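You operate a simulated robot arm through the tools that you are given. There is no shell and no other tool.

You run a simulated robot arm. Do the job below in one go: nothing can be reset, and whatever is moved stays where it is left.

## Task
On the lighting board, light fog, brake and head lamps, on dip beam.
Fine: the red supply knob feeds them; light knob round to HEAD; leave the board's other switches as they are; leave the orange supply knob.

The check looks at the end state, three seconds after you hand in, the way a careful person would. Anything else that was tipped, shoved, dropped, spilled or broken makes it a failure.

## Robot
A 6-joint arm with a two-finger gripper, fixed in place. Base frame: the origin is at the foot of the arm, x ahead of it, y to its left, z up. Readings come in m, rad, newtons and seconds.
Its first joint turns from -2.897 to 2.897 rad. Payload 2.45 kg.
The TCP is the grasp point between the finger pads, 0.02 m short of the fingertips. In the tool frame z runs along the fingers and y along their closing line. The gripper opens to 0.14 m. The gripper's body begins 0.168 m behind the TCP.
Orientation is told as [roll, pitch, yaw] about the base's x, y, z axes, in that order, counted from this pose: with the fingers straight down and closing along the base's y, the tool's x points along the base's -x, its y along +y and its z along -z.

## Interface
- The arm moves only by the tool servo_tool. Its argument "rows" is one flat list of numbers, 7 for each row, row after row: the shift along the tool's x, y, z in m, then the turn, a rotation vector about the tool's x, y, z in rad, then the closure in counts, from 0 (fully open) to 255 (shut). In form: [dx, dy, dz, rx, ry, rz, claw, dx, dy, dz, rx, ry, rz, claw, ...]. A call has 1 to 20 rows; each row is the pose to reach, as a shift and turn from the pose commanded when the call began, along the tool's axes at that moment. A row lasts 0.2 s, in which the tool goes at most 0.05 m and 0.15 rad; a call with a longer step from one row to the next is refused whole, and so is a gripper value outside its range. Where a pose cannot be reached the arm comes as near as it can. A force on the tool above 40 N (or 10 N above the force at the start of the call, whichever is more), or a blocked arm, ends the call early, and 0.2 s more pass. Each finger travels about 0.045 m/s and halts on what it meets, pressing with about 30 N; the grip force reading is that of the motor and also rises with nothing between the fingers. The clock runs only during rows and for 0.2 s after the last one: add rows that repeat a pose to give the fingers time. The reply holds the time, the measured pose of the TCP, the force on the tool along the base axes, the opening and the grip force, in the units named above and with some noise, with the torque about the TCP (base axes, N m) and any sound that the robot's microphone picked up.
- Cameras (640 x 400 px; columns grow to the right, rows downward): "scene" is fixed at [0.3983, -0.4999, 1.9519]; the picture's right is [0.65, -0.76, 0.00], its down [-0.49, -0.42, -0.76] and it looks along [0.58, 0.50, -0.65] (base axes); focal length 331 px, centre (320, 200). "wrist" rides on the gripper at [0.078, 0.011, -0.209] in the tool frame; the picture's right is [-0.14, 0.99, 0.00], its down [-0.92, -0.13, -0.37] and it looks along [-0.36, -0.05, 0.93] (tool axes); focal length 280 px, centre (320, 200). There is no depth. A picture from a camera that has moved, and an enlarged one, comes with that camera's place and axes in the base frame and with its lens.
- capture(camera): a new picture of that camera. No time passes.
- close_up(camera, box): a new picture of the part [left, top, right, bottom] of that camera's present view, enlarged. No time passes.
- close_job(): hands the job in; it is judged then, once.

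Places have to be worked out from the pictures, the camera data and where the tool is seen. Open the gripper and draw the arm clear of the work before you hand the job in, unless the task says otherwise.

The tools are called after ">>>" as a command line: name --argument value ..., lists and objects as JSON in quotes. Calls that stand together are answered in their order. servo_tool: Moves the arm, as the interface text tells. Its arguments: {"type":"object","properties":{"rows":{"type":"array","items":{"type":"number"}}},"required":["rows"]} The other tools are called the same way: capture (camera) takes a picture; close_up (camera, box) takes an enlarged picture of a part of a camera's view; close_job () hands the job in.

At the start:

```text
time_s: 0.0
tcp_pos: [0.6214, 0.1759, 1.4372]
tool_rot: [-0.001, -0.001, 0.0]
contact_force: [0.1, -0.4, 0.4]
ft_torque: [-0.03, 0.01, -0.03]
width: 0.1398
grip_force: 0.0
```

scene: 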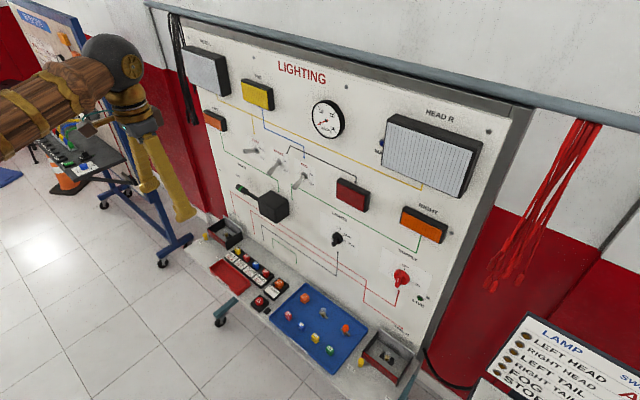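
wrist: 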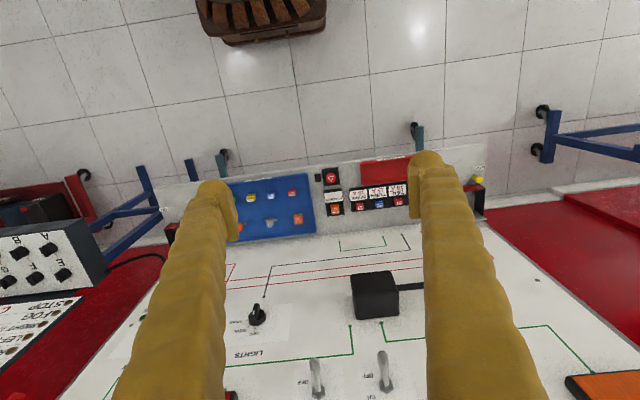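

The board stands upright ahead of the arm, with switches, knobs and a shelf at the bottom. I'll take enlarged views to read the labels first.

>>> close_up --camera "scene" --box '[200, 120, 360, 220]'

>>> close_up --camera "scene" --box '[310, 200, 470, 300]'

>>> close_up --camera "scene" --box '[190, 210, 350, 310]'

>>> close_up --camera "scene" --box '[260, 270, 440, 390]'

>>> close_up --camera "scene" --box '[170, 30, 350, 140]'

>>> close_up --camera "scene" --box '[480, 300, 640, 400]'

>>> close_up --camera "wrist" --box '[220, 260, 440, 400]'

>>> close_up --camera "wrist" --box '[220, 140, 500, 260]'

```text
4.00 times, centred on (280, 170) of scene
camera zoom: at [0.3983, -0.4999, 1.9519], right [0.65, -0.76, 0.0], down [-0.49, -0.42, -0.76], along [0.58, 0.5, -0.65], focal length 1324 px, centre (480, 320)
```

zoom: 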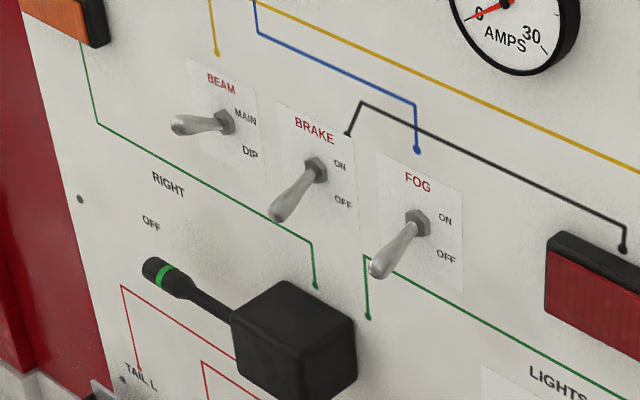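

```text
4.00 times, centred on (390, 250) of scene
camera zoom: at [0.3983, -0.4999, 1.9519], right [0.65, -0.76, 0.0], down [-0.49, -0.42, -0.76], along [0.58, 0.5, -0.65], focal length 1324 px, centre (40, 0)
```

zoom: 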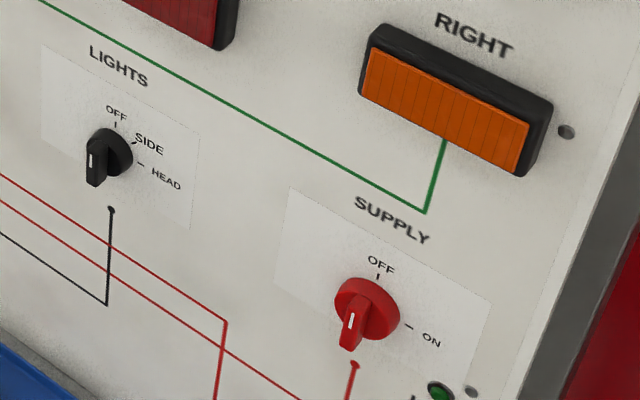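

```text
4.00 times, centred on (270, 260) of scene
camera zoom: at [0.3983, -0.4999, 1.9519], right [0.65, -0.76, 0.0], down [-0.49, -0.42, -0.76], along [0.58, 0.5, -0.65], focal length 1324 px, centre (520, -40)
```

zoom: 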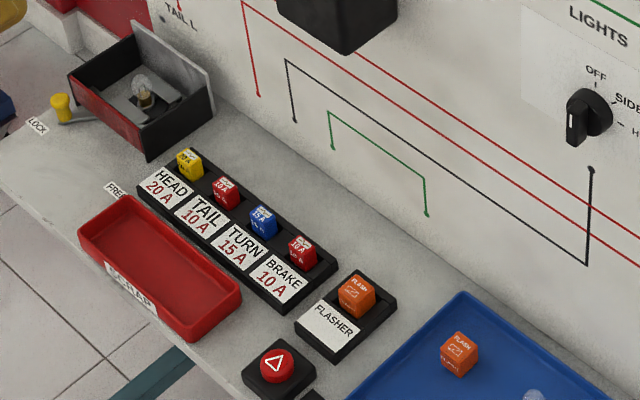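

```text
3.33 times, centred on (350, 330) of scene
camera zoom: at [0.3983, -0.4999, 1.9519], right [0.65, -0.76, 0.0], down [-0.49, -0.42, -0.76], along [0.58, 0.5, -0.65], focal length 1103 px, centre (220, -233)
```

zoom: 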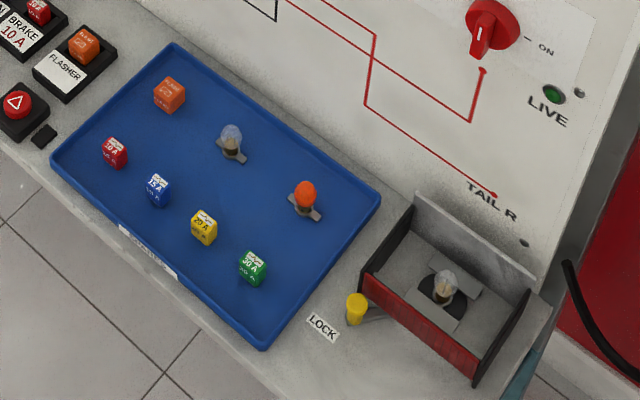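

```text
3.56 times, centred on (260, 85) of scene
camera zoom: at [0.3983, -0.4999, 1.9519], right [0.65, -0.76, 0.0], down [-0.49, -0.42, -0.76], along [0.58, 0.5, -0.65], focal length 1177 px, centre (533, 609)
```

zoom: 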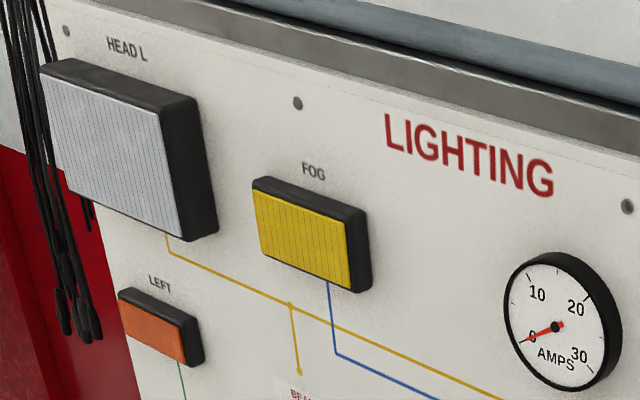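

```text
4.00 times, centred on (560, 350) of scene
camera zoom: at [0.3983, -0.4999, 1.9519], right [0.65, -0.76, 0.0], down [-0.49, -0.42, -0.76], along [0.58, 0.5, -0.65], focal length 1324 px, centre (-640, -400)
```

zoom: 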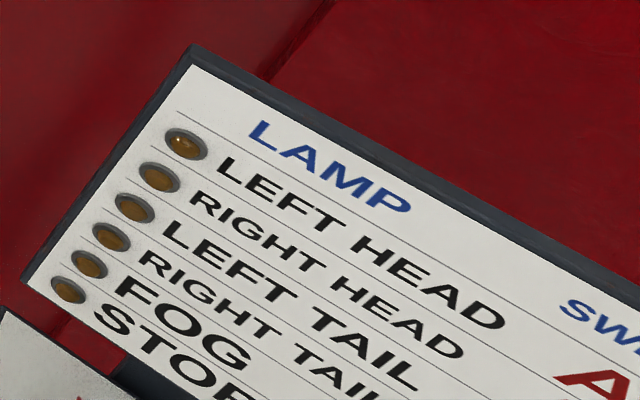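

```text
2.86 times, centred on (330, 330) of wrist
camera zoom: at [0.543, 0.1869, 1.6475], right [0.14, 0.99, 0.0], down [0.92, -0.13, 0.37], along [0.36, -0.05, -0.93], focal length 801 px, centre (291, -171)
```

zoom: 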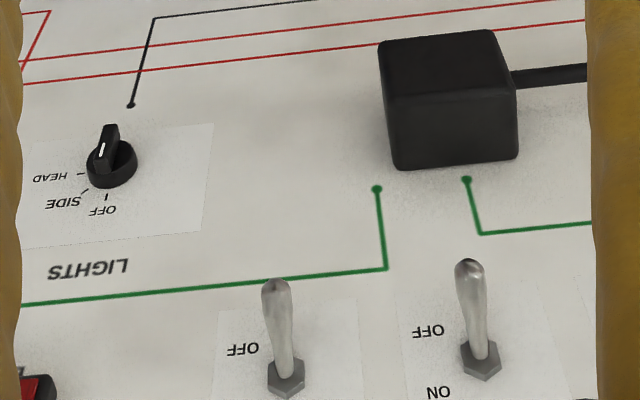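

```text
2.29 times, centred on (360, 200) of wrist
camera zoom: at [0.543, 0.1869, 1.6475], right [0.14, 0.99, 0.0], down [0.92, -0.13, 0.37], along [0.36, -0.05, -0.93], focal length 641 px, centre (229, 200)
```

zoom: 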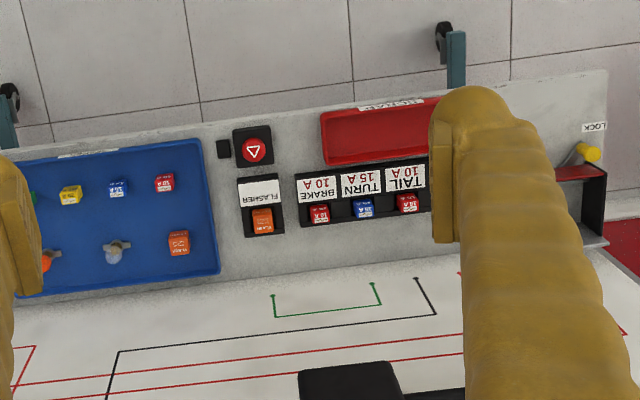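

Reading the close-ups: BEAM is up (MAIN), BRAKE and FOG are down (OFF), and both LIGHTS and SUPPLY point to OFF. By triangulation the board face is about x≈1.03, with the toggles at z≈1.31 (FOG y≈0.115, BRAKE y≈0.233, BEAM y≈0.347), LIGHTS near (y −0.04, z 1.124) and SUPPLY near (y −0.286, z 1.118). I turn the tool to face the board, away from contact.

>>> servo_tool --rows '[-0.01, 0, 0, 0, -0.1428, 0, 0, -0.02, 0, 0, 0, -0.2856, 0, 0, -0.03, 0, 0, 0, -0.4284, 0, 0, -0.04, 0, 0, 0, -0.5712, 0, 0, -0.05, 0, 0, 0, -0.714, 0, 0, -0.06, 0, 0, 0, -0.8568, 0, 0, -0.07, 0, 0, 0, -0.9996, 0, 0, -0.08, 0, 0, 0, -1.1424, 0, 0, -0.09, 0, 0, 0, -1.2852, 0, 0, -0.1, 0, 0, 0, -1.428, 0, 0, -0.11, 0, 0, 0, -1.5708, 0, 0]'

```text
time_s: 2.4
tcp_pos: [0.732, 0.171, 1.4337]
tool_rot: [1.132, -1.549, -1.144]
contact_force: [0.2, 2.9, 2.6]
ft_torque: [-0.1, 0.41, -0.44]
width: 0.1401
grip_force: 0.2
```

The tool now faces the board, and the Euler reading sits near its singularity as expected. I look from both cameras.

>>> capture --camera "scene"

>>> capture --camera "wrist"

```text
taken
```

scene: 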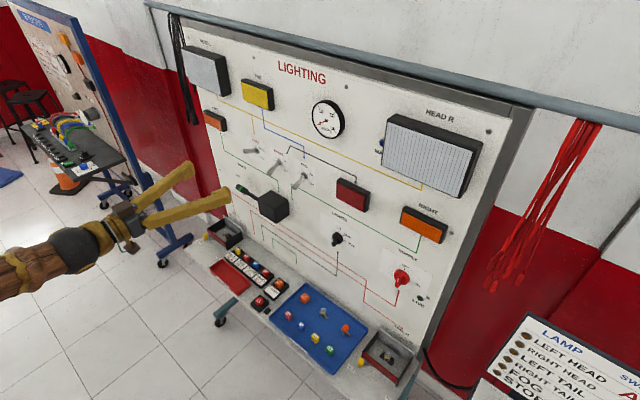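

```text
taken
camera wrist: at [0.5214, 0.1868, 1.3595], right [0.01, 0.99, 0.16], down [-0.36, -0.14, 0.92], along [0.93, -0.07, 0.35], focal length 280 px, centre (320, 200)
```

wrist: 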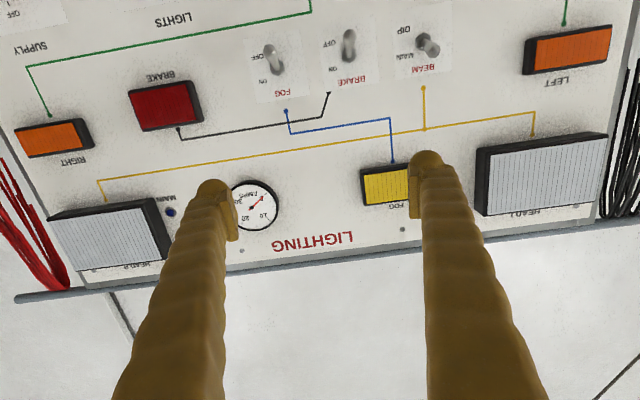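

The view matches my estimates. I close the gripper and bring the tip in front of and below the FOG lever, around (0.93, 0.114, 1.24).

>>> servo_tool --rows '[0.024, -0.007, 0.02, 0, 0, 0, 255, 0.048, -0.014, 0.04, 0, 0, 0, 255, 0.072, -0.021, 0.06, 0, 0, 0, 255, 0.096, -0.028, 0.08, 0, 0, 0, 255, 0.12, -0.035, 0.1, 0, 0, 0, 255, 0.144, -0.042, 0.13, 0, 0, 0, 255, 0.168, -0.049, 0.16, 0, 0, 0, 255, 0.196, -0.057, 0.18, 0, 0, 0, 255, 0.196, -0.057, 0.19, 0, 0, 0, 255]'

>>> capture --camera "scene"

>>> capture --camera "wrist"

>>> close_up --camera "scene" --box '[220, 130, 340, 205]'

```text
time_s: 4.4
tcp_pos: [0.9214, 0.1184, 1.2416]
tool_rot: [-0.023, -1.568, 0.016]
contact_force: [0.2, -0.5, -0.3]
ft_torque: [-0.02, -0.01, 0.0]
width: 0.0
grip_force: 29.7
```

```text
taken
```

scene: 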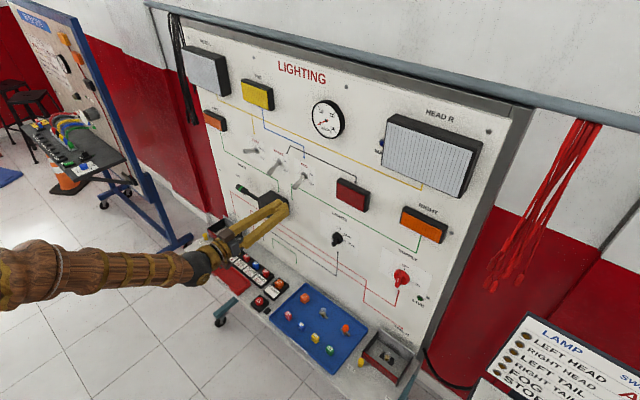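

```text
taken
camera wrist: at [0.712, 0.13, 1.1642], right [0.01, 0.99, 0.14], down [-0.37, -0.13, 0.92], along [0.93, -0.06, 0.36], focal length 280 px, centre (320, 200)
```

wrist: 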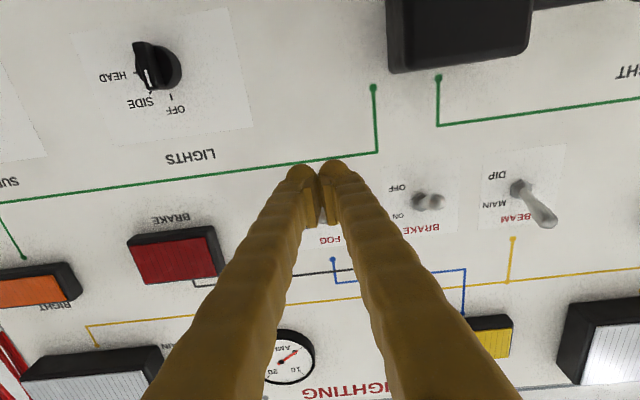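

```text
5.33 times, centred on (280, 168) of scene
camera zoom: at [0.3983, -0.4999, 1.9519], right [0.65, -0.76, 0.0], down [-0.49, -0.42, -0.76], along [0.58, 0.5, -0.65], focal length 1765 px, centre (533, 373)
```

zoom: 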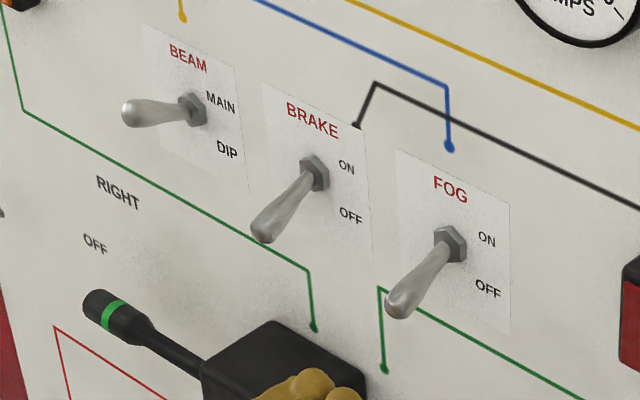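

The finger tips are below the FOG lever and in line with it (TCP y 0.118). I go forward to about x=0.985, then push up until the lever snaps to ON.

>>> servo_tool --rows '[0, -0.003, 0.032, 0, 0, 0, 255, 0, -0.003, 0.064, 0, 0, 0, 255, -0.01, -0.003, 0.064, 0, 0, 0, 255, -0.02, -0.003, 0.064, 0, 0, 0, 255, -0.03, -0.003, 0.064, 0, 0, 0, 255, -0.04, -0.003, 0.064, 0, 0, 0, 255, -0.048, -0.003, 0.064, 0, 0, 0, 255, -0.056, -0.003, 0.064, 0, 0, 0, 255, -0.06, -0.003, 0.064, 0, 0, 0, 255]'

>>> close_up --camera "scene" --box '[220, 130, 340, 205]'

>>> capture --camera "wrist"

```text
time_s: 6.4
tcp_pos: [0.9866, 0.1146, 1.2978]
tool_rot: [-0.081, -1.566, 0.078]
contact_force: [-6.5, -2.3, -21.0]
ft_torque: [0.14, 0.25, 0.03]
width: 0.0058
grip_force: 29.5
out of reach, approached as far as the arm can: row 2
```

```text
5.33 times, centred on (280, 168) of scene
camera zoom: at [0.3983, -0.4999, 1.9519], right [0.65, -0.76, 0.0], down [-0.49, -0.42, -0.76], along [0.58, 0.5, -0.65], focal length 1765 px, centre (533, 373)
```

zoom: 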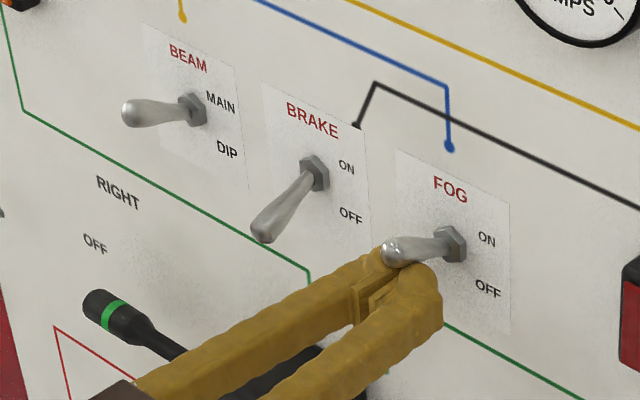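

```text
taken
camera wrist: at [0.7762, 0.1265, 1.2227], right [0.0, 0.99, 0.14], down [-0.36, -0.13, 0.92], along [0.93, -0.05, 0.36], focal length 280 px, centre (320, 200)
```

wrist: 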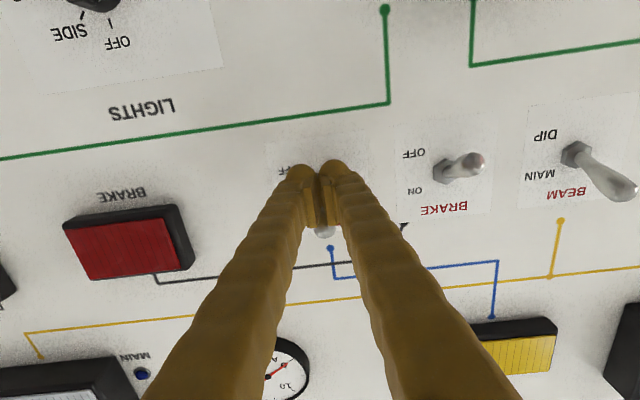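

The FOG lever looks to have gone up, with 21 N now pressing against its stop. I back straight off and check that it stays there.

>>> servo_tool --rows '[0, 0, -0.02, 0, 0, 0, 255, 0, 0, -0.045, 0, 0, 0, 255, 0, 0, -0.08, 0, 0, 0, 255, 0.03, 0, -0.09, 0, 0, 0, 255]'

>>> close_up --camera "scene" --box '[220, 130, 340, 205]'

>>> capture --camera "wrist"

```text
time_s: 7.4
tcp_pos: [0.8941, 0.1164, 1.2711]
tool_rot: [-2.626, -1.571, 2.626]
contact_force: [-0.9, -0.5, 0.8]
ft_torque: [0.02, 0.03, 0.0]
width: 0.0001
grip_force: 29.7
```

```text
5.33 times, centred on (280, 168) of scene
camera zoom: at [0.3983, -0.4999, 1.9519], right [0.65, -0.76, 0.0], down [-0.49, -0.42, -0.76], along [0.58, 0.5, -0.65], focal length 1765 px, centre (533, 373)
```

zoom: 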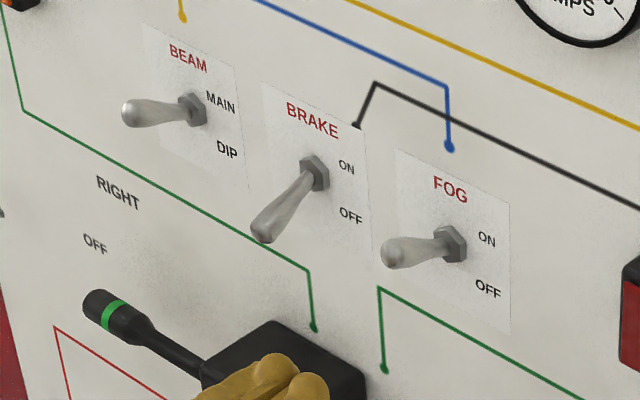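

```text
taken
camera wrist: at [0.6844, 0.1272, 1.1939], right [0.0, 0.99, 0.14], down [-0.37, -0.13, 0.92], along [0.93, -0.05, 0.37], focal length 280 px, centre (320, 200)
```

wrist: 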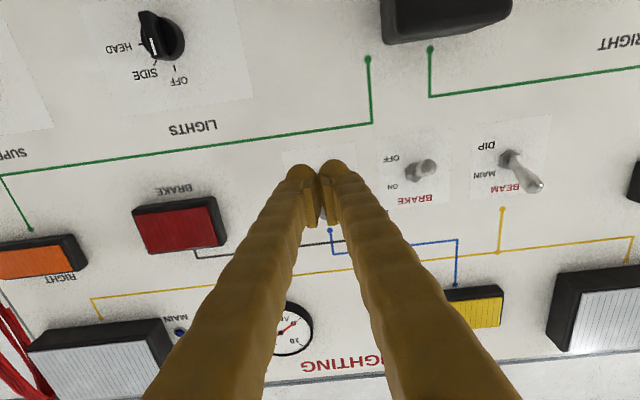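

FOG now sits up (ON). I do the same for BRAKE at y≈0.232: shift left and lower, move in, then push up.

>>> servo_tool --rows '[0.01, 0.04, 0, 0, 0, 0, 255, 0.02, 0.08, 0, 0, 0, 0, 255, 0.031, 0.116, 0.01, 0, 0, 0, 255, 0.031, 0.116, 0.05, 0, 0, 0, 255, 0.031, 0.116, 0.09, 0, 0, 0, 255, 0.021, 0.116, 0.091, 0, 0, 0, 255, 0.011, 0.116, 0.091, 0, 0, 0, 255, 0.001, 0.116, 0.091, 0, 0, 0, 255, -0.009, 0.116, 0.091, 0, 0, 0, 255, -0.017, 0.116, 0.091, 0, 0, 0, 255, -0.025, 0.116, 0.091, 0, 0, 0, 255, -0.029, 0.116, 0.091, 0, 0, 0, 255]'

>>> close_up --camera "scene" --box '[220, 130, 340, 205]'

```text
time_s: 10.0
tcp_pos: [0.9868, 0.2331, 1.2976]
tool_rot: [-0.33, -1.568, 0.329]
contact_force: [-1.6, 3.7, -20.0]
ft_torque: [-0.19, 0.2, -0.01]
width: 0.0
grip_force: 29.5
```

```text
5.33 times, centred on (280, 168) of scene
camera zoom: at [0.3983, -0.4999, 1.9519], right [0.65, -0.76, 0.0], down [-0.49, -0.42, -0.76], along [0.58, 0.5, -0.65], focal length 1765 px, centre (533, 373)
```

zoom: 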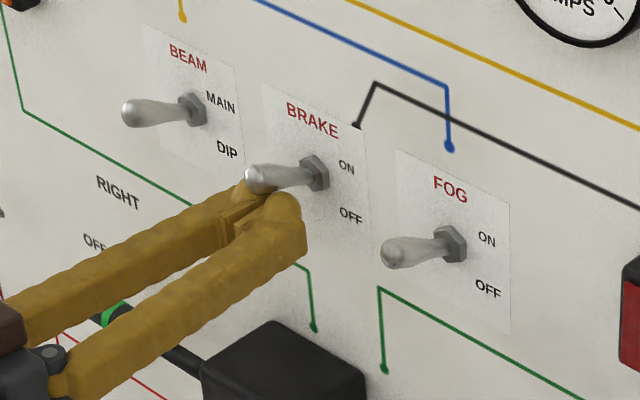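

BRAKE is up with 20 N against its stop. I back off straight, then rise and shift left to a point above the BEAM lever, still clear of the board.

>>> servo_tool --rows '[0, 0, -0.02, 0, 0, 0, 255, 0, 0, -0.05, 0, 0, 0, 255, 0, 0, -0.09, 0, 0, 0, 255, -0.03, 0.04, -0.09, 0, 0, 0, 255, -0.06, 0.08, -0.09, 0, 0, 0, 255, -0.08, 0.115, -0.09, 0, 0, 0, 255]'

>>> close_up --camera "scene" --box '[190, 110, 350, 210]'

>>> capture --camera "wrist"

```text
time_s: 11.4
tcp_pos: [0.8959, 0.3462, 1.3801]
tool_rot: [-1.169, -1.568, 1.168]
contact_force: [-0.1, 0.7, -0.5]
ft_torque: [0.01, 0.04, -0.01]
width: 0.0
grip_force: 29.2
```

```text
4.00 times, centred on (270, 160) of scene
camera zoom: at [0.3983, -0.4999, 1.9519], right [0.65, -0.76, 0.0], down [-0.49, -0.42, -0.76], along [0.58, 0.5, -0.65], focal length 1324 px, centre (520, 360)
```

zoom: 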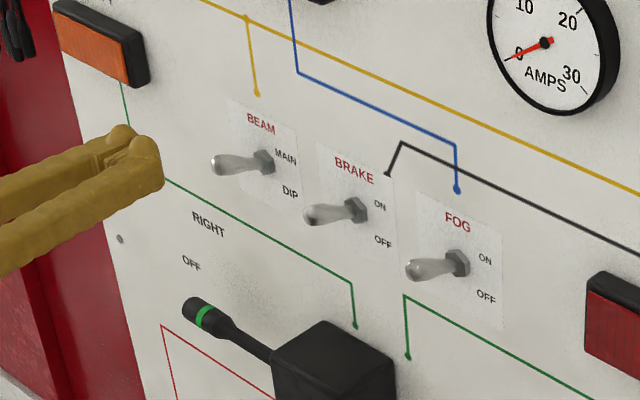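

```text
taken
camera wrist: at [0.6863, 0.3569, 1.3025], right [0.0, 0.99, 0.14], down [-0.37, -0.13, 0.92], along [0.93, -0.05, 0.36], focal length 280 px, centre (320, 200)
```

wrist: 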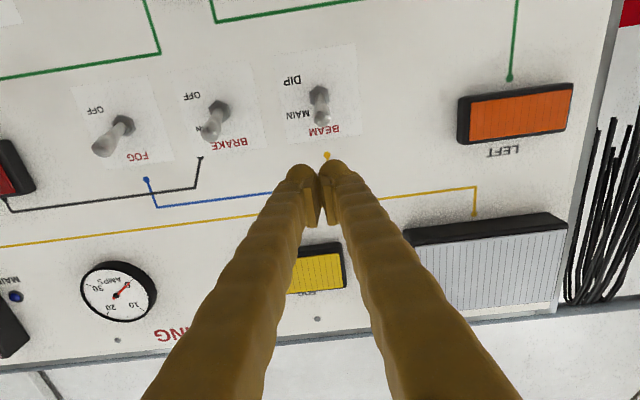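

BRAKE and FOG are both up, and the tip is aligned above the BEAM lever (y≈0.347). I move in and push down to DIP.

>>> servo_tool --rows '[0, 0.002, 0.045, 0, 0, 0, 255, 0, 0.002, 0.09, 0, 0, 0, 255, 0.012, 0.002, 0.09, 0, 0, 0, 255, 0.024, 0.002, 0.09, 0, 0, 0, 255, 0.036, 0.002, 0.09, 0, 0, 0, 255, 0.046, 0.002, 0.09, 0, 0, 0, 255, 0.054, 0.002, 0.09, 0, 0, 0, 255, 0.06, 0.002, 0.09, 0, 0, 0, 255, 0.063, 0.002, 0.09, 0, 0, 0, 255]'

>>> close_up --camera "scene" --box '[190, 110, 350, 210]'

```text
time_s: 13.6
tcp_pos: [0.9852, 0.3475, 1.3235]
tool_rot: [3.0, -1.563, -3.003]
contact_force: [-2.7, 1.1, 7.6]
ft_torque: [0.1, -0.02, 0.01]
width: 0.0002
grip_force: 29.7
stopped in row 9: the force on the tool passed its limit at 42 N (the readings are from after the stop); the commanded pose is now the measured one
```

```text
4.00 times, centred on (270, 160) of scene
camera zoom: at [0.3983, -0.4999, 1.9519], right [0.65, -0.76, 0.0], down [-0.49, -0.42, -0.76], along [0.58, 0.5, -0.65], focal length 1324 px, centre (520, 360)
```

zoom: 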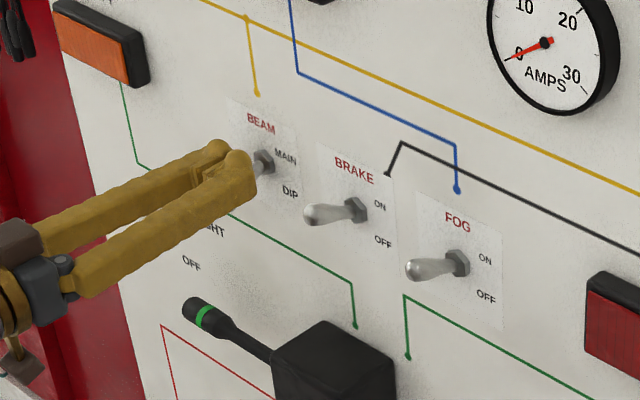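

The push ended at the 42 N force limit, probably on the lever's stop. I back straight off and look.

>>> servo_tool --rows '[0, 0, -0.02, 0, 0, 0, 255, 0, 0, -0.05, 0, 0, 0, 255, 0, 0, -0.09, 0, 0, 0, 255]'

>>> close_up --camera "scene" --box '[190, 110, 350, 210]'

>>> capture --camera "wrist"

```text
time_s: 14.4
tcp_pos: [0.8962, 0.3503, 1.3213]
tool_rot: [2.929, -1.564, -2.93]
contact_force: [0.2, 0.0, -0.7]
ft_torque: [-0.05, -0.04, 0.02]
width: 0.0
grip_force: 29.5
```

```text
4.00 times, centred on (270, 160) of scene
camera zoom: at [0.3983, -0.4999, 1.9519], right [0.65, -0.76, 0.0], down [-0.49, -0.42, -0.76], along [0.58, 0.5, -0.65], focal length 1324 px, centre (520, 360)
```

zoom: 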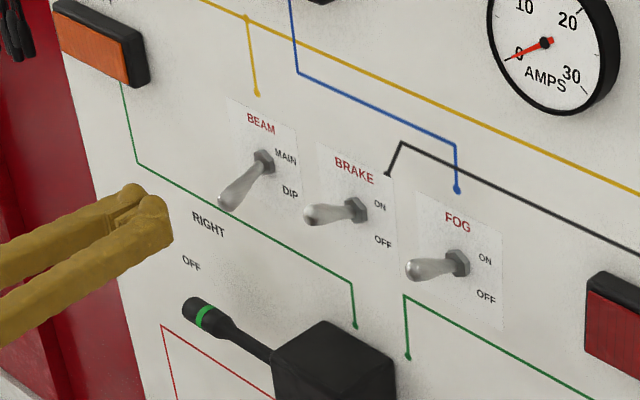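

```text
taken
camera wrist: at [0.6869, 0.3619, 1.2425], right [0.0, 0.99, 0.14], down [-0.37, -0.13, 0.92], along [0.93, -0.05, 0.37], focal length 280 px, centre (320, 200)
```

wrist: 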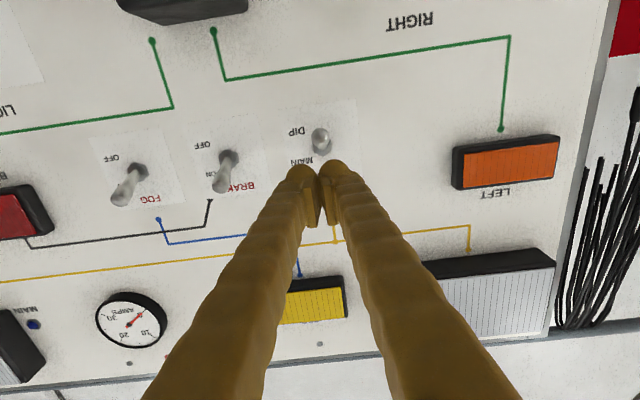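

BEAM is down (DIP), and BRAKE and FOG are unchanged. Next I retreat to x≈0.85, open the gripper partly and travel to stand in front of the LIGHTS knob for a closer look.

>>> servo_tool --rows '[0, 0, -0.045, 0, 0, 0, 128, 0, -0.045, -0.05, 0, 0, 0, 90, 0, -0.09, -0.05, 0, 0, 0, 60, 0.02, -0.13, -0.05, 0, 0, 0, 60, 0.04, -0.17, -0.05, 0, 0, 0, 60, 0.06, -0.21, -0.05, 0, 0, 0, 60, 0.08, -0.25, -0.05, 0, 0, 0, 60, 0.1, -0.29, -0.05, 0, 0, 0, 60, 0.12, -0.325, -0.05, 0, 0, 0, 60, 0.14, -0.36, -0.05, 0, 0, 0, 60, 0.16, -0.39, -0.05, 0, 0, 0, 60]'

>>> capture --camera "wrist"

>>> capture --camera "scene"

```text
time_s: 16.8
tcp_pos: [0.8414, 0.0341, 1.1674]
tool_rot: [1.089, -1.555, -1.192]
contact_force: [-1.2, 0.4, -0.3]
ft_torque: [-0.01, -0.01, 0.02]
width: 0.1067
grip_force: 0.0
out of reach, approached as far as the arm can: row 8, 9, 10, 11
```

```text
taken
camera wrist: at [0.6337, 0.0682, 1.0913], right [0.11, 0.98, 0.15], down [-0.38, -0.1, 0.92], along [0.92, -0.15, 0.36], focal length 280 px, centre (320, 200)
```

wrist: 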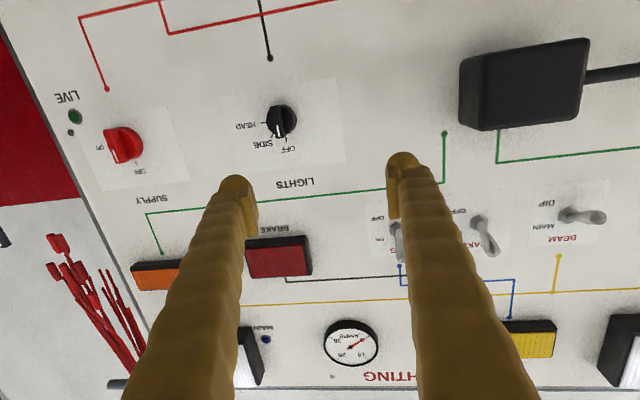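

```text
taken
```

scene: 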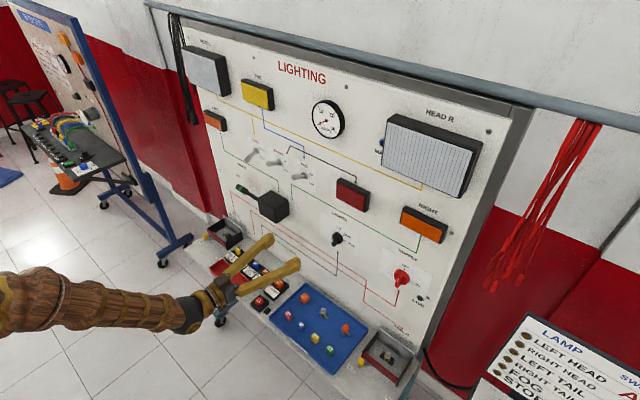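

BEAM, BRAKE and FOG are right, but the arm stalled at y≈0.034 with a slight yaw. That pattern suggests a wrist joint at its limit after flipping past alignment with the forearm. I back off, raise and pitch the tool down again so the wrist can unwind, then re-pitch it on the centre line y=0.

>>> servo_tool --rows '[-0.018, 0, -0.022, 0, 0.1428, 0, 60, -0.036, 0, -0.044, 0, 0.2856, 0, 60, -0.054, 0, -0.066, 0, 0.4284, 0, 60, -0.072, 0, -0.088, 0, 0.5712, 0, 60, -0.09, 0, -0.11, 0, 0.714, 0, 60, -0.108, 0, -0.132, 0, 0.8568, 0, 60, -0.126, 0, -0.154, 0, 0.9996, 0, 60, -0.144, 0, -0.176, 0, 1.1424, 0, 60, -0.162, 0, -0.198, 0, 1.2852, 0, 60, -0.18, 0, -0.22, 0, 1.428, 0, 60, -0.2, 0, -0.24, 0, 1.5708, 0, 60]'

>>> capture --camera "scene"

```text
time_s: 19.2
tcp_pos: [0.6048, 0.0584, 1.3704]
tool_rot: [0.014, 0.008, -0.105]
contact_force: [-0.4, 0.3, 0.2]
ft_torque: [-0.02, -0.02, 0.01]
width: 0.1074
grip_force: 0.2
```

```text
taken
```

scene: 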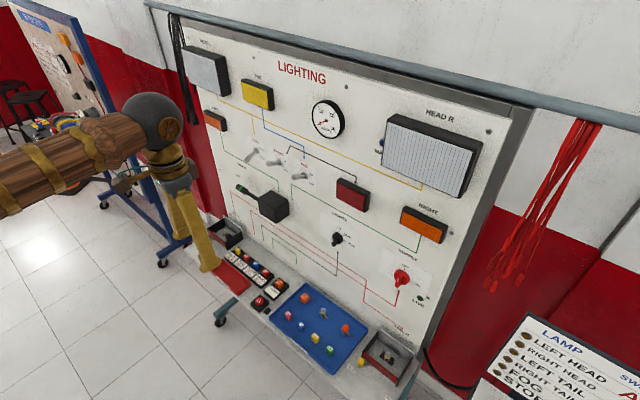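

The wrist unwound cleanly and the tool is down at (0.605, 0.058, 1.370) with yaw −0.105. I square it up and centre it on y=0.

>>> servo_tool --rows '[-0.003, -0.029, 0, 0.007, -0.004, -0.0525, 60, -0.0061, -0.0581, 0, 0.014, -0.008, -0.105, 60, -0.0061, -0.0581, 0, 0.014, -0.008, -0.105, 60]'

```text
time_s: 20.0
tcp_pos: [0.6054, -0.0017, 1.3702]
tool_rot: [0.0, -0.002, -0.001]
contact_force: [-0.2, 0.1, 0.4]
ft_torque: [0.0, 0.01, 0.03]
width: 0.1072
grip_force: 0.1
```

The tool is square and on the centre line. I pitch it up in the arm's own plane so the wrist can pass straight through.

>>> servo_tool --rows '[-0.013, 0.001, 0.01, 0, -0.1428, 0, 60, -0.026, 0.001, 0.02, 0, -0.2856, 0, 60, -0.039, 0.001, 0.03, 0, -0.4284, 0, 60, -0.052, 0.001, 0.04, 0, -0.5712, 0, 60, -0.065, 0.001, 0.05, 0, -0.714, 0, 60, -0.078, 0.001, 0.06, 0, -0.8568, 0, 60, -0.091, 0.001, 0.07, 0, -0.9996, 0, 60, -0.104, 0.001, 0.08, 0, -1.1424, 0, 60, -0.117, 0.001, 0.09, 0, -1.2852, 0, 60, -0.13, 0.001, 0.1, 0, -1.428, 0, 60, -0.143, 0.001, 0.11, 0, -1.5708, 0, 60, -0.143, 0.001, 0.11, 0, -1.5708, 0, 60]'

>>> capture --camera "scene"

>>> capture --camera "wrist"

```text
time_s: 22.6
tcp_pos: [0.748, -0.0012, 1.2614]
tool_rot: [-3.03, -1.569, 3.027]
contact_force: [0.7, 0.2, 0.7]
ft_torque: [0.02, 0.0, 0.01]
width: 0.1071
grip_force: 0.1
```

```text
taken
```

scene: 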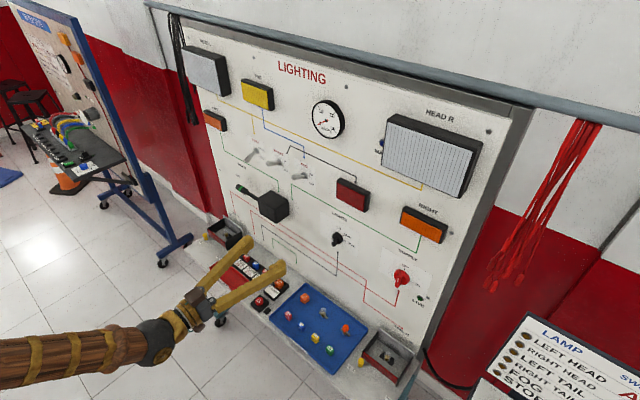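

```text
taken
camera wrist: at [0.5376, 0.0097, 1.1837], right [0.0, 0.99, 0.14], down [-0.37, -0.13, 0.92], along [0.93, -0.05, 0.37], focal length 280 px, centre (320, 200)
```

wrist: 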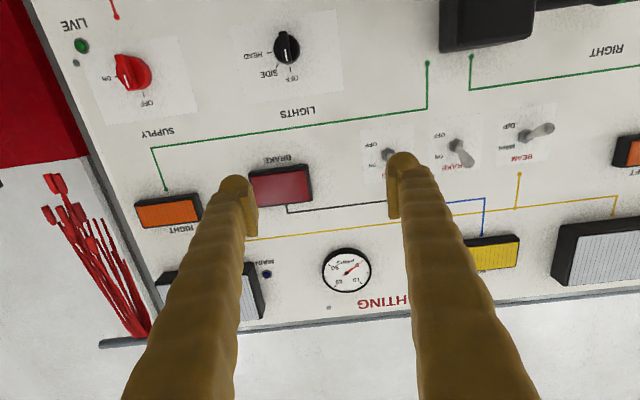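

It passed straight through with the pose exact. I move toward the LIGHTS knob, still well short of the board, to refine its position.

>>> servo_tool --rows '[0.03, -0.01, 0.025, 0, 0, 0, 60, 0.06, -0.02, 0.05, 0, 0, 0, 60, 0.09, -0.03, 0.07, 0, 0, 0, 60, 0.12, -0.04, 0.09, 0, 0, 0, 60]'

>>> capture --camera "wrist"

>>> close_up --camera "scene" --box '[280, 190, 440, 290]'

```text
time_s: 23.6
tcp_pos: [0.8372, -0.0422, 1.1416]
tool_rot: [-2.993, -1.568, 2.99]
contact_force: [0.4, -0.4, 0.6]
ft_torque: [0.03, 0.02, -0.01]
width: 0.1072
grip_force: 0.1
```

```text
taken
camera wrist: at [0.6277, -0.0311, 1.0647], right [0.0, 0.99, 0.14], down [-0.37, -0.13, 0.92], along [0.93, -0.05, 0.37], focal length 280 px, centre (320, 200)
```

wrist: 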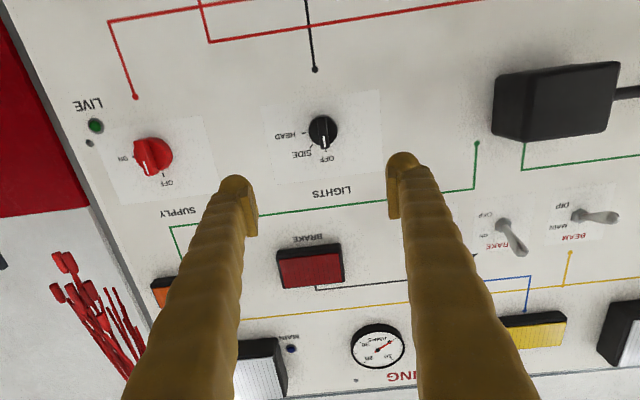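

```text
4.00 times, centred on (360, 240) of scene
camera zoom: at [0.3983, -0.4999, 1.9519], right [0.65, -0.76, 0.0], down [-0.49, -0.42, -0.76], along [0.58, 0.5, -0.65], focal length 1324 px, centre (160, 40)
```

zoom: 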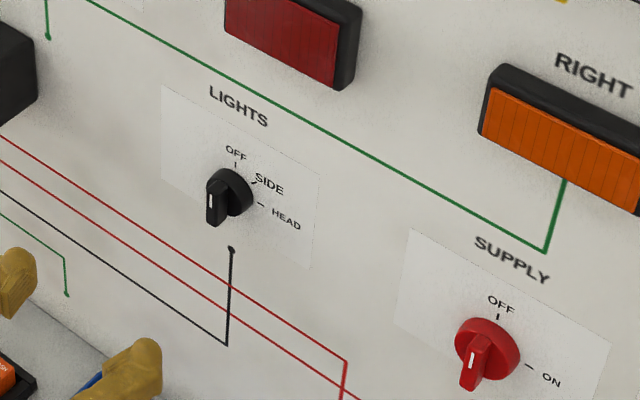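

>>> close_up --camera "wrist" --box '[260, 90, 380, 165]'

>>> close_up --camera "wrist" --box '[80, 90, 240, 190]'

>>> close_up --camera "scene" --box '[320, 220, 360, 245]'

>>> close_up --camera "scene" --box '[376, 255, 432, 290]'

```text
5.33 times, centred on (320, 128) of wrist
camera zoom: at [0.6277, -0.0311, 1.0647], right [0.0, 0.99, 0.14], down [-0.37, -0.13, 0.92], along [0.93, -0.05, 0.37], focal length 1495 px, centre (320, 587)
```

zoom: 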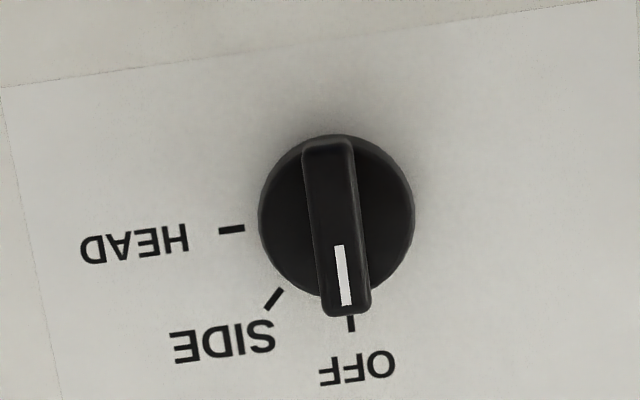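

```text
4.00 times, centred on (160, 140) of wrist
camera zoom: at [0.6277, -0.0311, 1.0647], right [0.0, 0.99, 0.14], down [-0.37, -0.13, 0.92], along [0.93, -0.05, 0.37], focal length 1122 px, centre (960, 440)
```

zoom: 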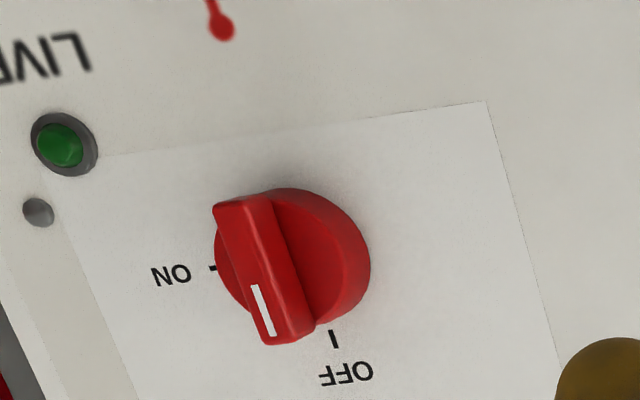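

```text
16.00 times, centred on (340, 232) of scene
camera zoom: at [0.3983, -0.4999, 1.9519], right [0.65, -0.76, 0.0], down [-0.49, -0.42, -0.76], along [0.58, 0.5, -0.65], focal length 5295 px, centre (0, -320)
```

zoom: 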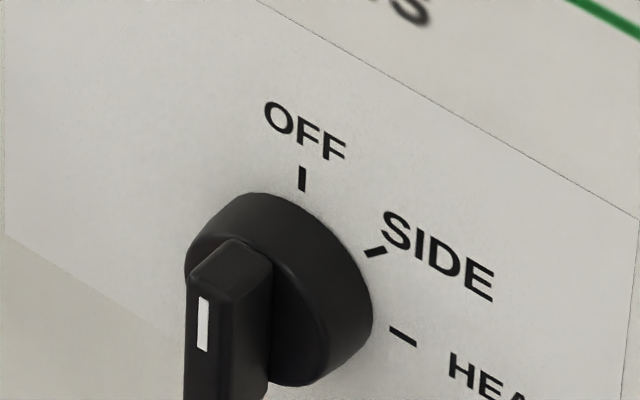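

```text
11.43 times, centred on (404, 272) of scene
camera zoom: at [0.3983, -0.4999, 1.9519], right [0.65, -0.76, 0.0], down [-0.49, -0.42, -0.76], along [0.58, 0.5, -0.65], focal length 3782 px, centre (-640, -629)
```

zoom: 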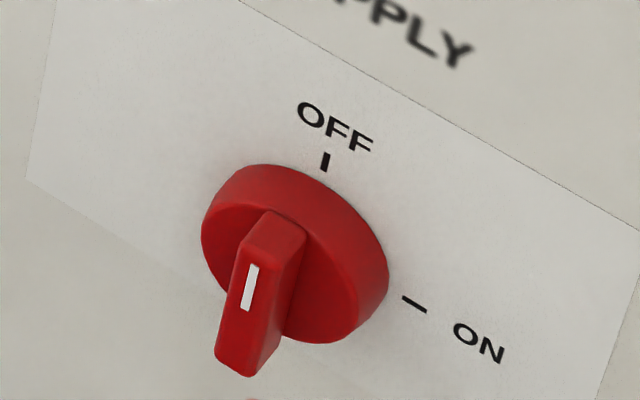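

The wrist passed through alignment and the arm reaches here. The close-up shows the LIGHTS bar vertical at OFF, about 12 mm wide and 20 mm proud of its disc; I put its axis at y≈−0.0345, z≈1.119. I narrow the fingers to about 35 mm, line up and stop just short of the bar.

>>> servo_tool --rows '[0.012, 0.004, 0.03, 0, 0, 0, 190, 0.0226, 0.0077, 0.06, 0, 0, 0, 190, 0.0226, 0.0077, 0.085, 0, 0, 0, 190, 0.0226, 0.0077, 0.1, 0, 0, 0, 190, 0.0226, 0.0077, 0.11, 0, 0, 0, 190, 0.0226, 0.0077, 0.12, 0, 0, 0, 190]'

>>> capture --camera "wrist"

>>> close_up --camera "scene" --box '[280, 200, 376, 260]'

```text
time_s: 25.0
tcp_pos: [0.9585, -0.0342, 1.1196]
tool_rot: [-3.034, -1.568, 3.031]
contact_force: [-0.1, 0.5, 0.3]
ft_torque: [0.02, 0.0, -0.02]
width: 0.0357
grip_force: 0.1
```

```text
taken
camera wrist: at [0.7488, -0.0223, 1.0419], right [0.0, 0.99, 0.14], down [-0.37, -0.13, 0.92], along [0.93, -0.05, 0.37], focal length 280 px, centre (320, 200)
```

wrist: 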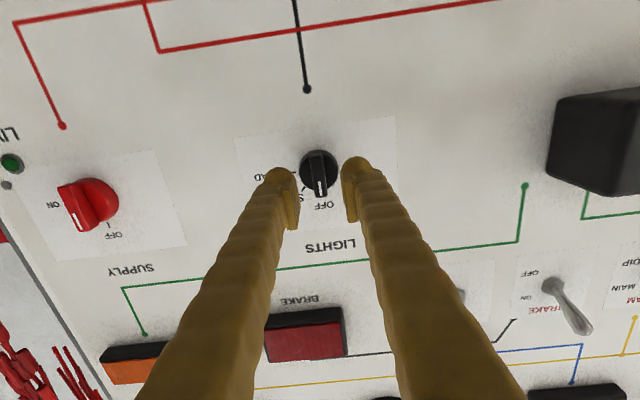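

```text
6.67 times, centred on (328, 230) of scene
camera zoom: at [0.3983, -0.4999, 1.9519], right [0.65, -0.76, 0.0], down [-0.49, -0.42, -0.76], along [0.58, 0.5, -0.65], focal length 2206 px, centre (267, 0)
```

zoom: 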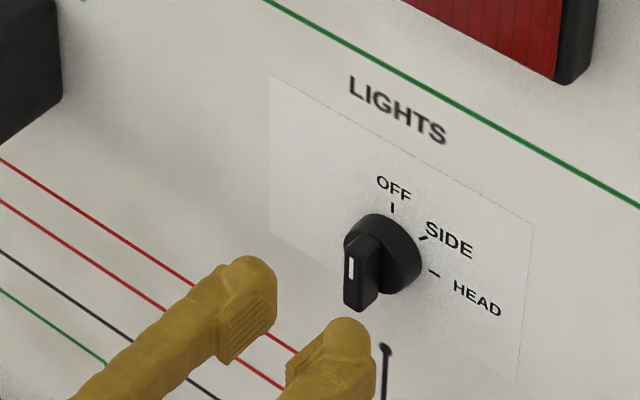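

The fingers straddle the bar evenly. I narrow them to about 27 mm and creep forward, watching the force.

>>> servo_tool --rows '[0, 0, 0.013, 0, 0, 0, 206, 0, 0, 0.024, 0, 0, 0, 206, 0, 0, 0.03, 0, 0, 0, 206, 0, 0, 0.034, 0, 0, 0, 206, 0, 0, 0.037, 0, 0, 0, 206, 0, 0, 0.04, 0, 0, 0, 206]'

>>> close_up --camera "wrist" --box '[240, 110, 400, 210]'

>>> close_up --camera "scene" --box '[300, 210, 364, 250]'

```text
time_s: 26.4
tcp_pos: [0.999, -0.0342, 1.1204]
tool_rot: [-3.029, -1.569, 3.026]
contact_force: [0.0, 0.4, -1.1]
ft_torque: [0.0, 0.01, 0.02]
width: 0.0268
grip_force: 0.1
```

```text
4.00 times, centred on (320, 160) of wrist
camera zoom: at [0.7889, -0.0224, 1.0422], right [0.0, 0.99, 0.14], down [-0.37, -0.13, 0.92], along [0.93, -0.05, 0.37], focal length 1122 px, centre (320, 360)
```

zoom: 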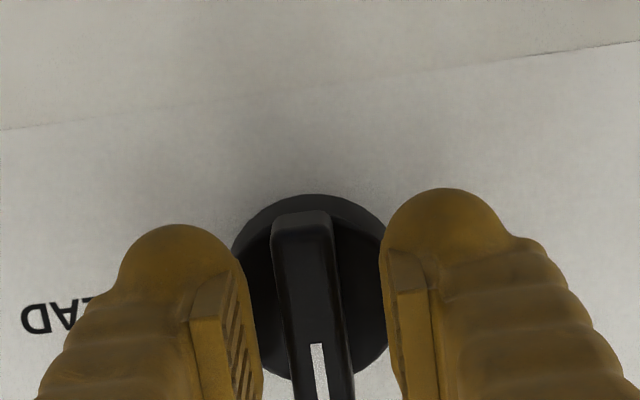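

```text
10.00 times, centred on (332, 230) of scene
camera zoom: at [0.3983, -0.4999, 1.9519], right [0.65, -0.76, 0.0], down [-0.49, -0.42, -0.76], along [0.58, 0.5, -0.65], focal length 3309 px, centre (200, -100)
```

zoom: 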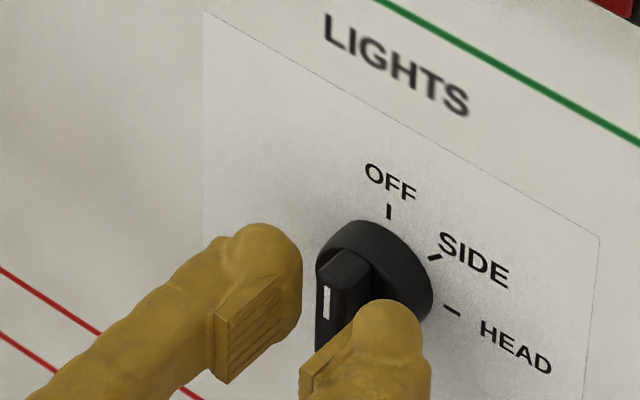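

No contact yet at x=0.999. I creep further in small steps.

>>> servo_tool --rows '[0, 0, 0.003, 0, 0, 0, 206, 0, 0, 0.006, 0, 0, 0, 206, 0, 0, 0.008, 0, 0, 0, 206]'

>>> close_up --camera "scene" --box '[300, 210, 364, 250]'

>>> close_up --camera "wrist" --box '[240, 110, 400, 210]'

```text
time_s: 27.2
tcp_pos: [1.0048, -0.0347, 1.1192]
tool_rot: [3.112, -1.569, -3.119]
contact_force: [-14.2, 0.4, 3.4]
ft_torque: [-0.01, -0.06, -0.31]
width: 0.027
grip_force: 0.1
stopped in row 3: the force on the tool passed its limit at 48 N (the readings are from after the stop); the commanded pose is now the measured one
```

```text
10.00 times, centred on (332, 230) of scene
camera zoom: at [0.3983, -0.4999, 1.9519], right [0.65, -0.76, 0.0], down [-0.49, -0.42, -0.76], along [0.58, 0.5, -0.65], focal length 3309 px, centre (200, -100)
```

zoom: 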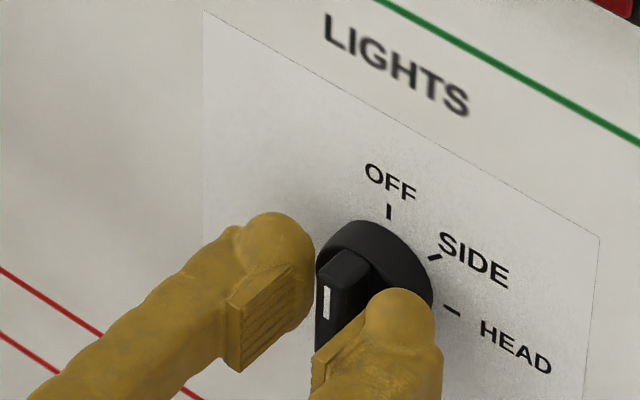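

```text
4.00 times, centred on (320, 160) of wrist
camera zoom: at [0.7953, -0.0224, 1.0426], right [0.0, 0.99, 0.14], down [-0.37, -0.13, 0.92], along [0.93, -0.05, 0.37], focal length 1122 px, centre (320, 360)
```

zoom: 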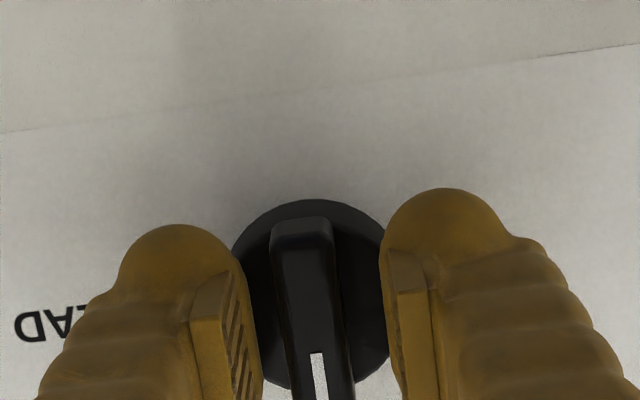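

The fingertips touched the disc face at TCP x≈1.005, so the disc front is at x≈1.025. I back off 3 mm and close on the bar.

>>> servo_tool --rows '[0, 0, -0.003, 0, 0, 0, 206, 0, 0, -0.003, 0, 0, 0, 235, 0, 0, -0.003, 0, 0, 0, 255, 0, 0, -0.003, 0, 0, 0, 255, 0, 0, -0.003, 0, 0, 0, 255]'

>>> close_up --camera "wrist" --box '[240, 110, 400, 210]'

```text
time_s: 28.4
tcp_pos: [1.003, -0.0363, 1.1193]
tool_rot: [2.864, -1.569, -2.867]
contact_force: [6.5, -13.4, -2.1]
ft_torque: [-0.01, -0.02, -0.12]
width: 0.0117
grip_force: 38.6
```

```text
4.00 times, centred on (320, 160) of wrist
camera zoom: at [0.7923, -0.0234, 1.042], right [0.0, 0.99, 0.14], down [-0.37, -0.13, 0.92], along [0.93, -0.05, 0.37], focal length 1122 px, centre (320, 360)
```

zoom: 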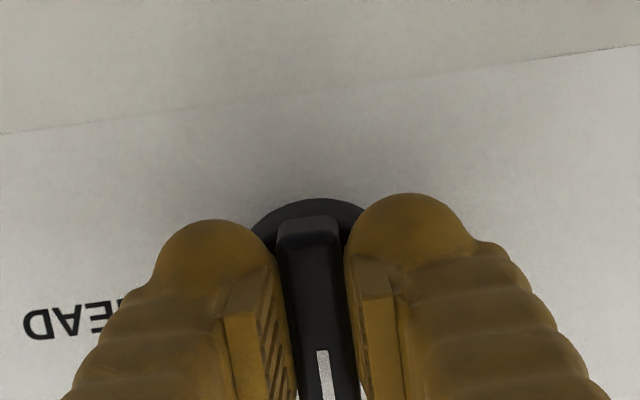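

The bar is held (width 11.7 mm) with 13 N sideways, so the knob's axis is a couple of mm to the right of the command. I shift 2.5 mm to relieve that and start turning clockwise.

>>> servo_tool --rows '[0, -0.0025, 0, 0, 0, 0, 255, 0, -0.0025, 0, 0, 0, 0.12, 255, 0, -0.0025, 0, 0, 0, 0.24, 255, 0, -0.0025, 0, 0, 0, 0.36, 255, 0, -0.0025, 0, 0, 0, 0.48, 255, 0, -0.0025, 0, 0, 0, 0.6, 255, 0, -0.0025, 0, 0, 0, 0.7, 255]'

>>> capture --camera "wrist"

>>> close_up --camera "scene" --box '[300, 210, 364, 250]'

```text
time_s: 30.2
tcp_pos: [1.0017, -0.0351, 1.1184]
tool_rot: [1.573, -0.87, -1.572]
contact_force: [-0.1, 0.7, 1.1]
ft_torque: [-0.01, -0.07, -0.06]
width: 0.0119
grip_force: 38.9
stopped in row 7: the force on the tool passed its limit at 40 N (the readings are from after the stop); the commanded pose is now the measured one
```

```text
taken
camera wrist: at [0.7923, 0.0241, 1.0677], right [0.0, 0.67, 0.74], down [-0.37, -0.69, 0.62], along [0.93, -0.27, 0.25], focal length 280 px, centre (320, 200)
```

wrist: 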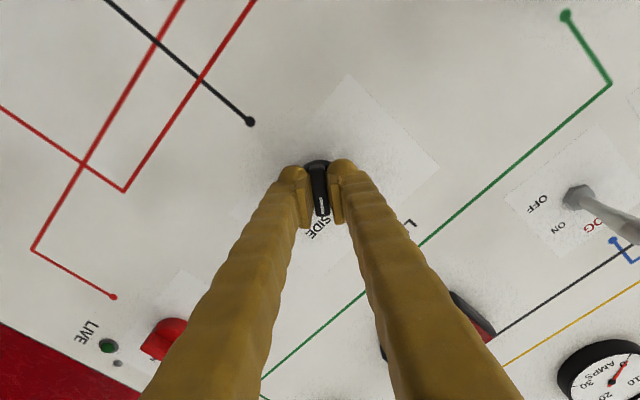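

```text
10.00 times, centred on (332, 230) of scene
camera zoom: at [0.3983, -0.4999, 1.9519], right [0.65, -0.76, 0.0], down [-0.49, -0.42, -0.76], along [0.58, 0.5, -0.65], focal length 3309 px, centre (200, -100)
```

zoom: 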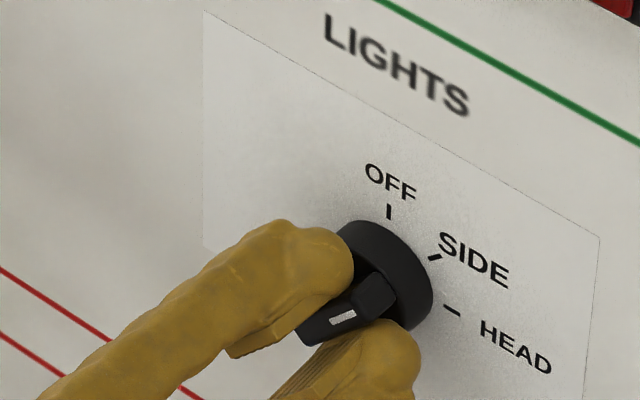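

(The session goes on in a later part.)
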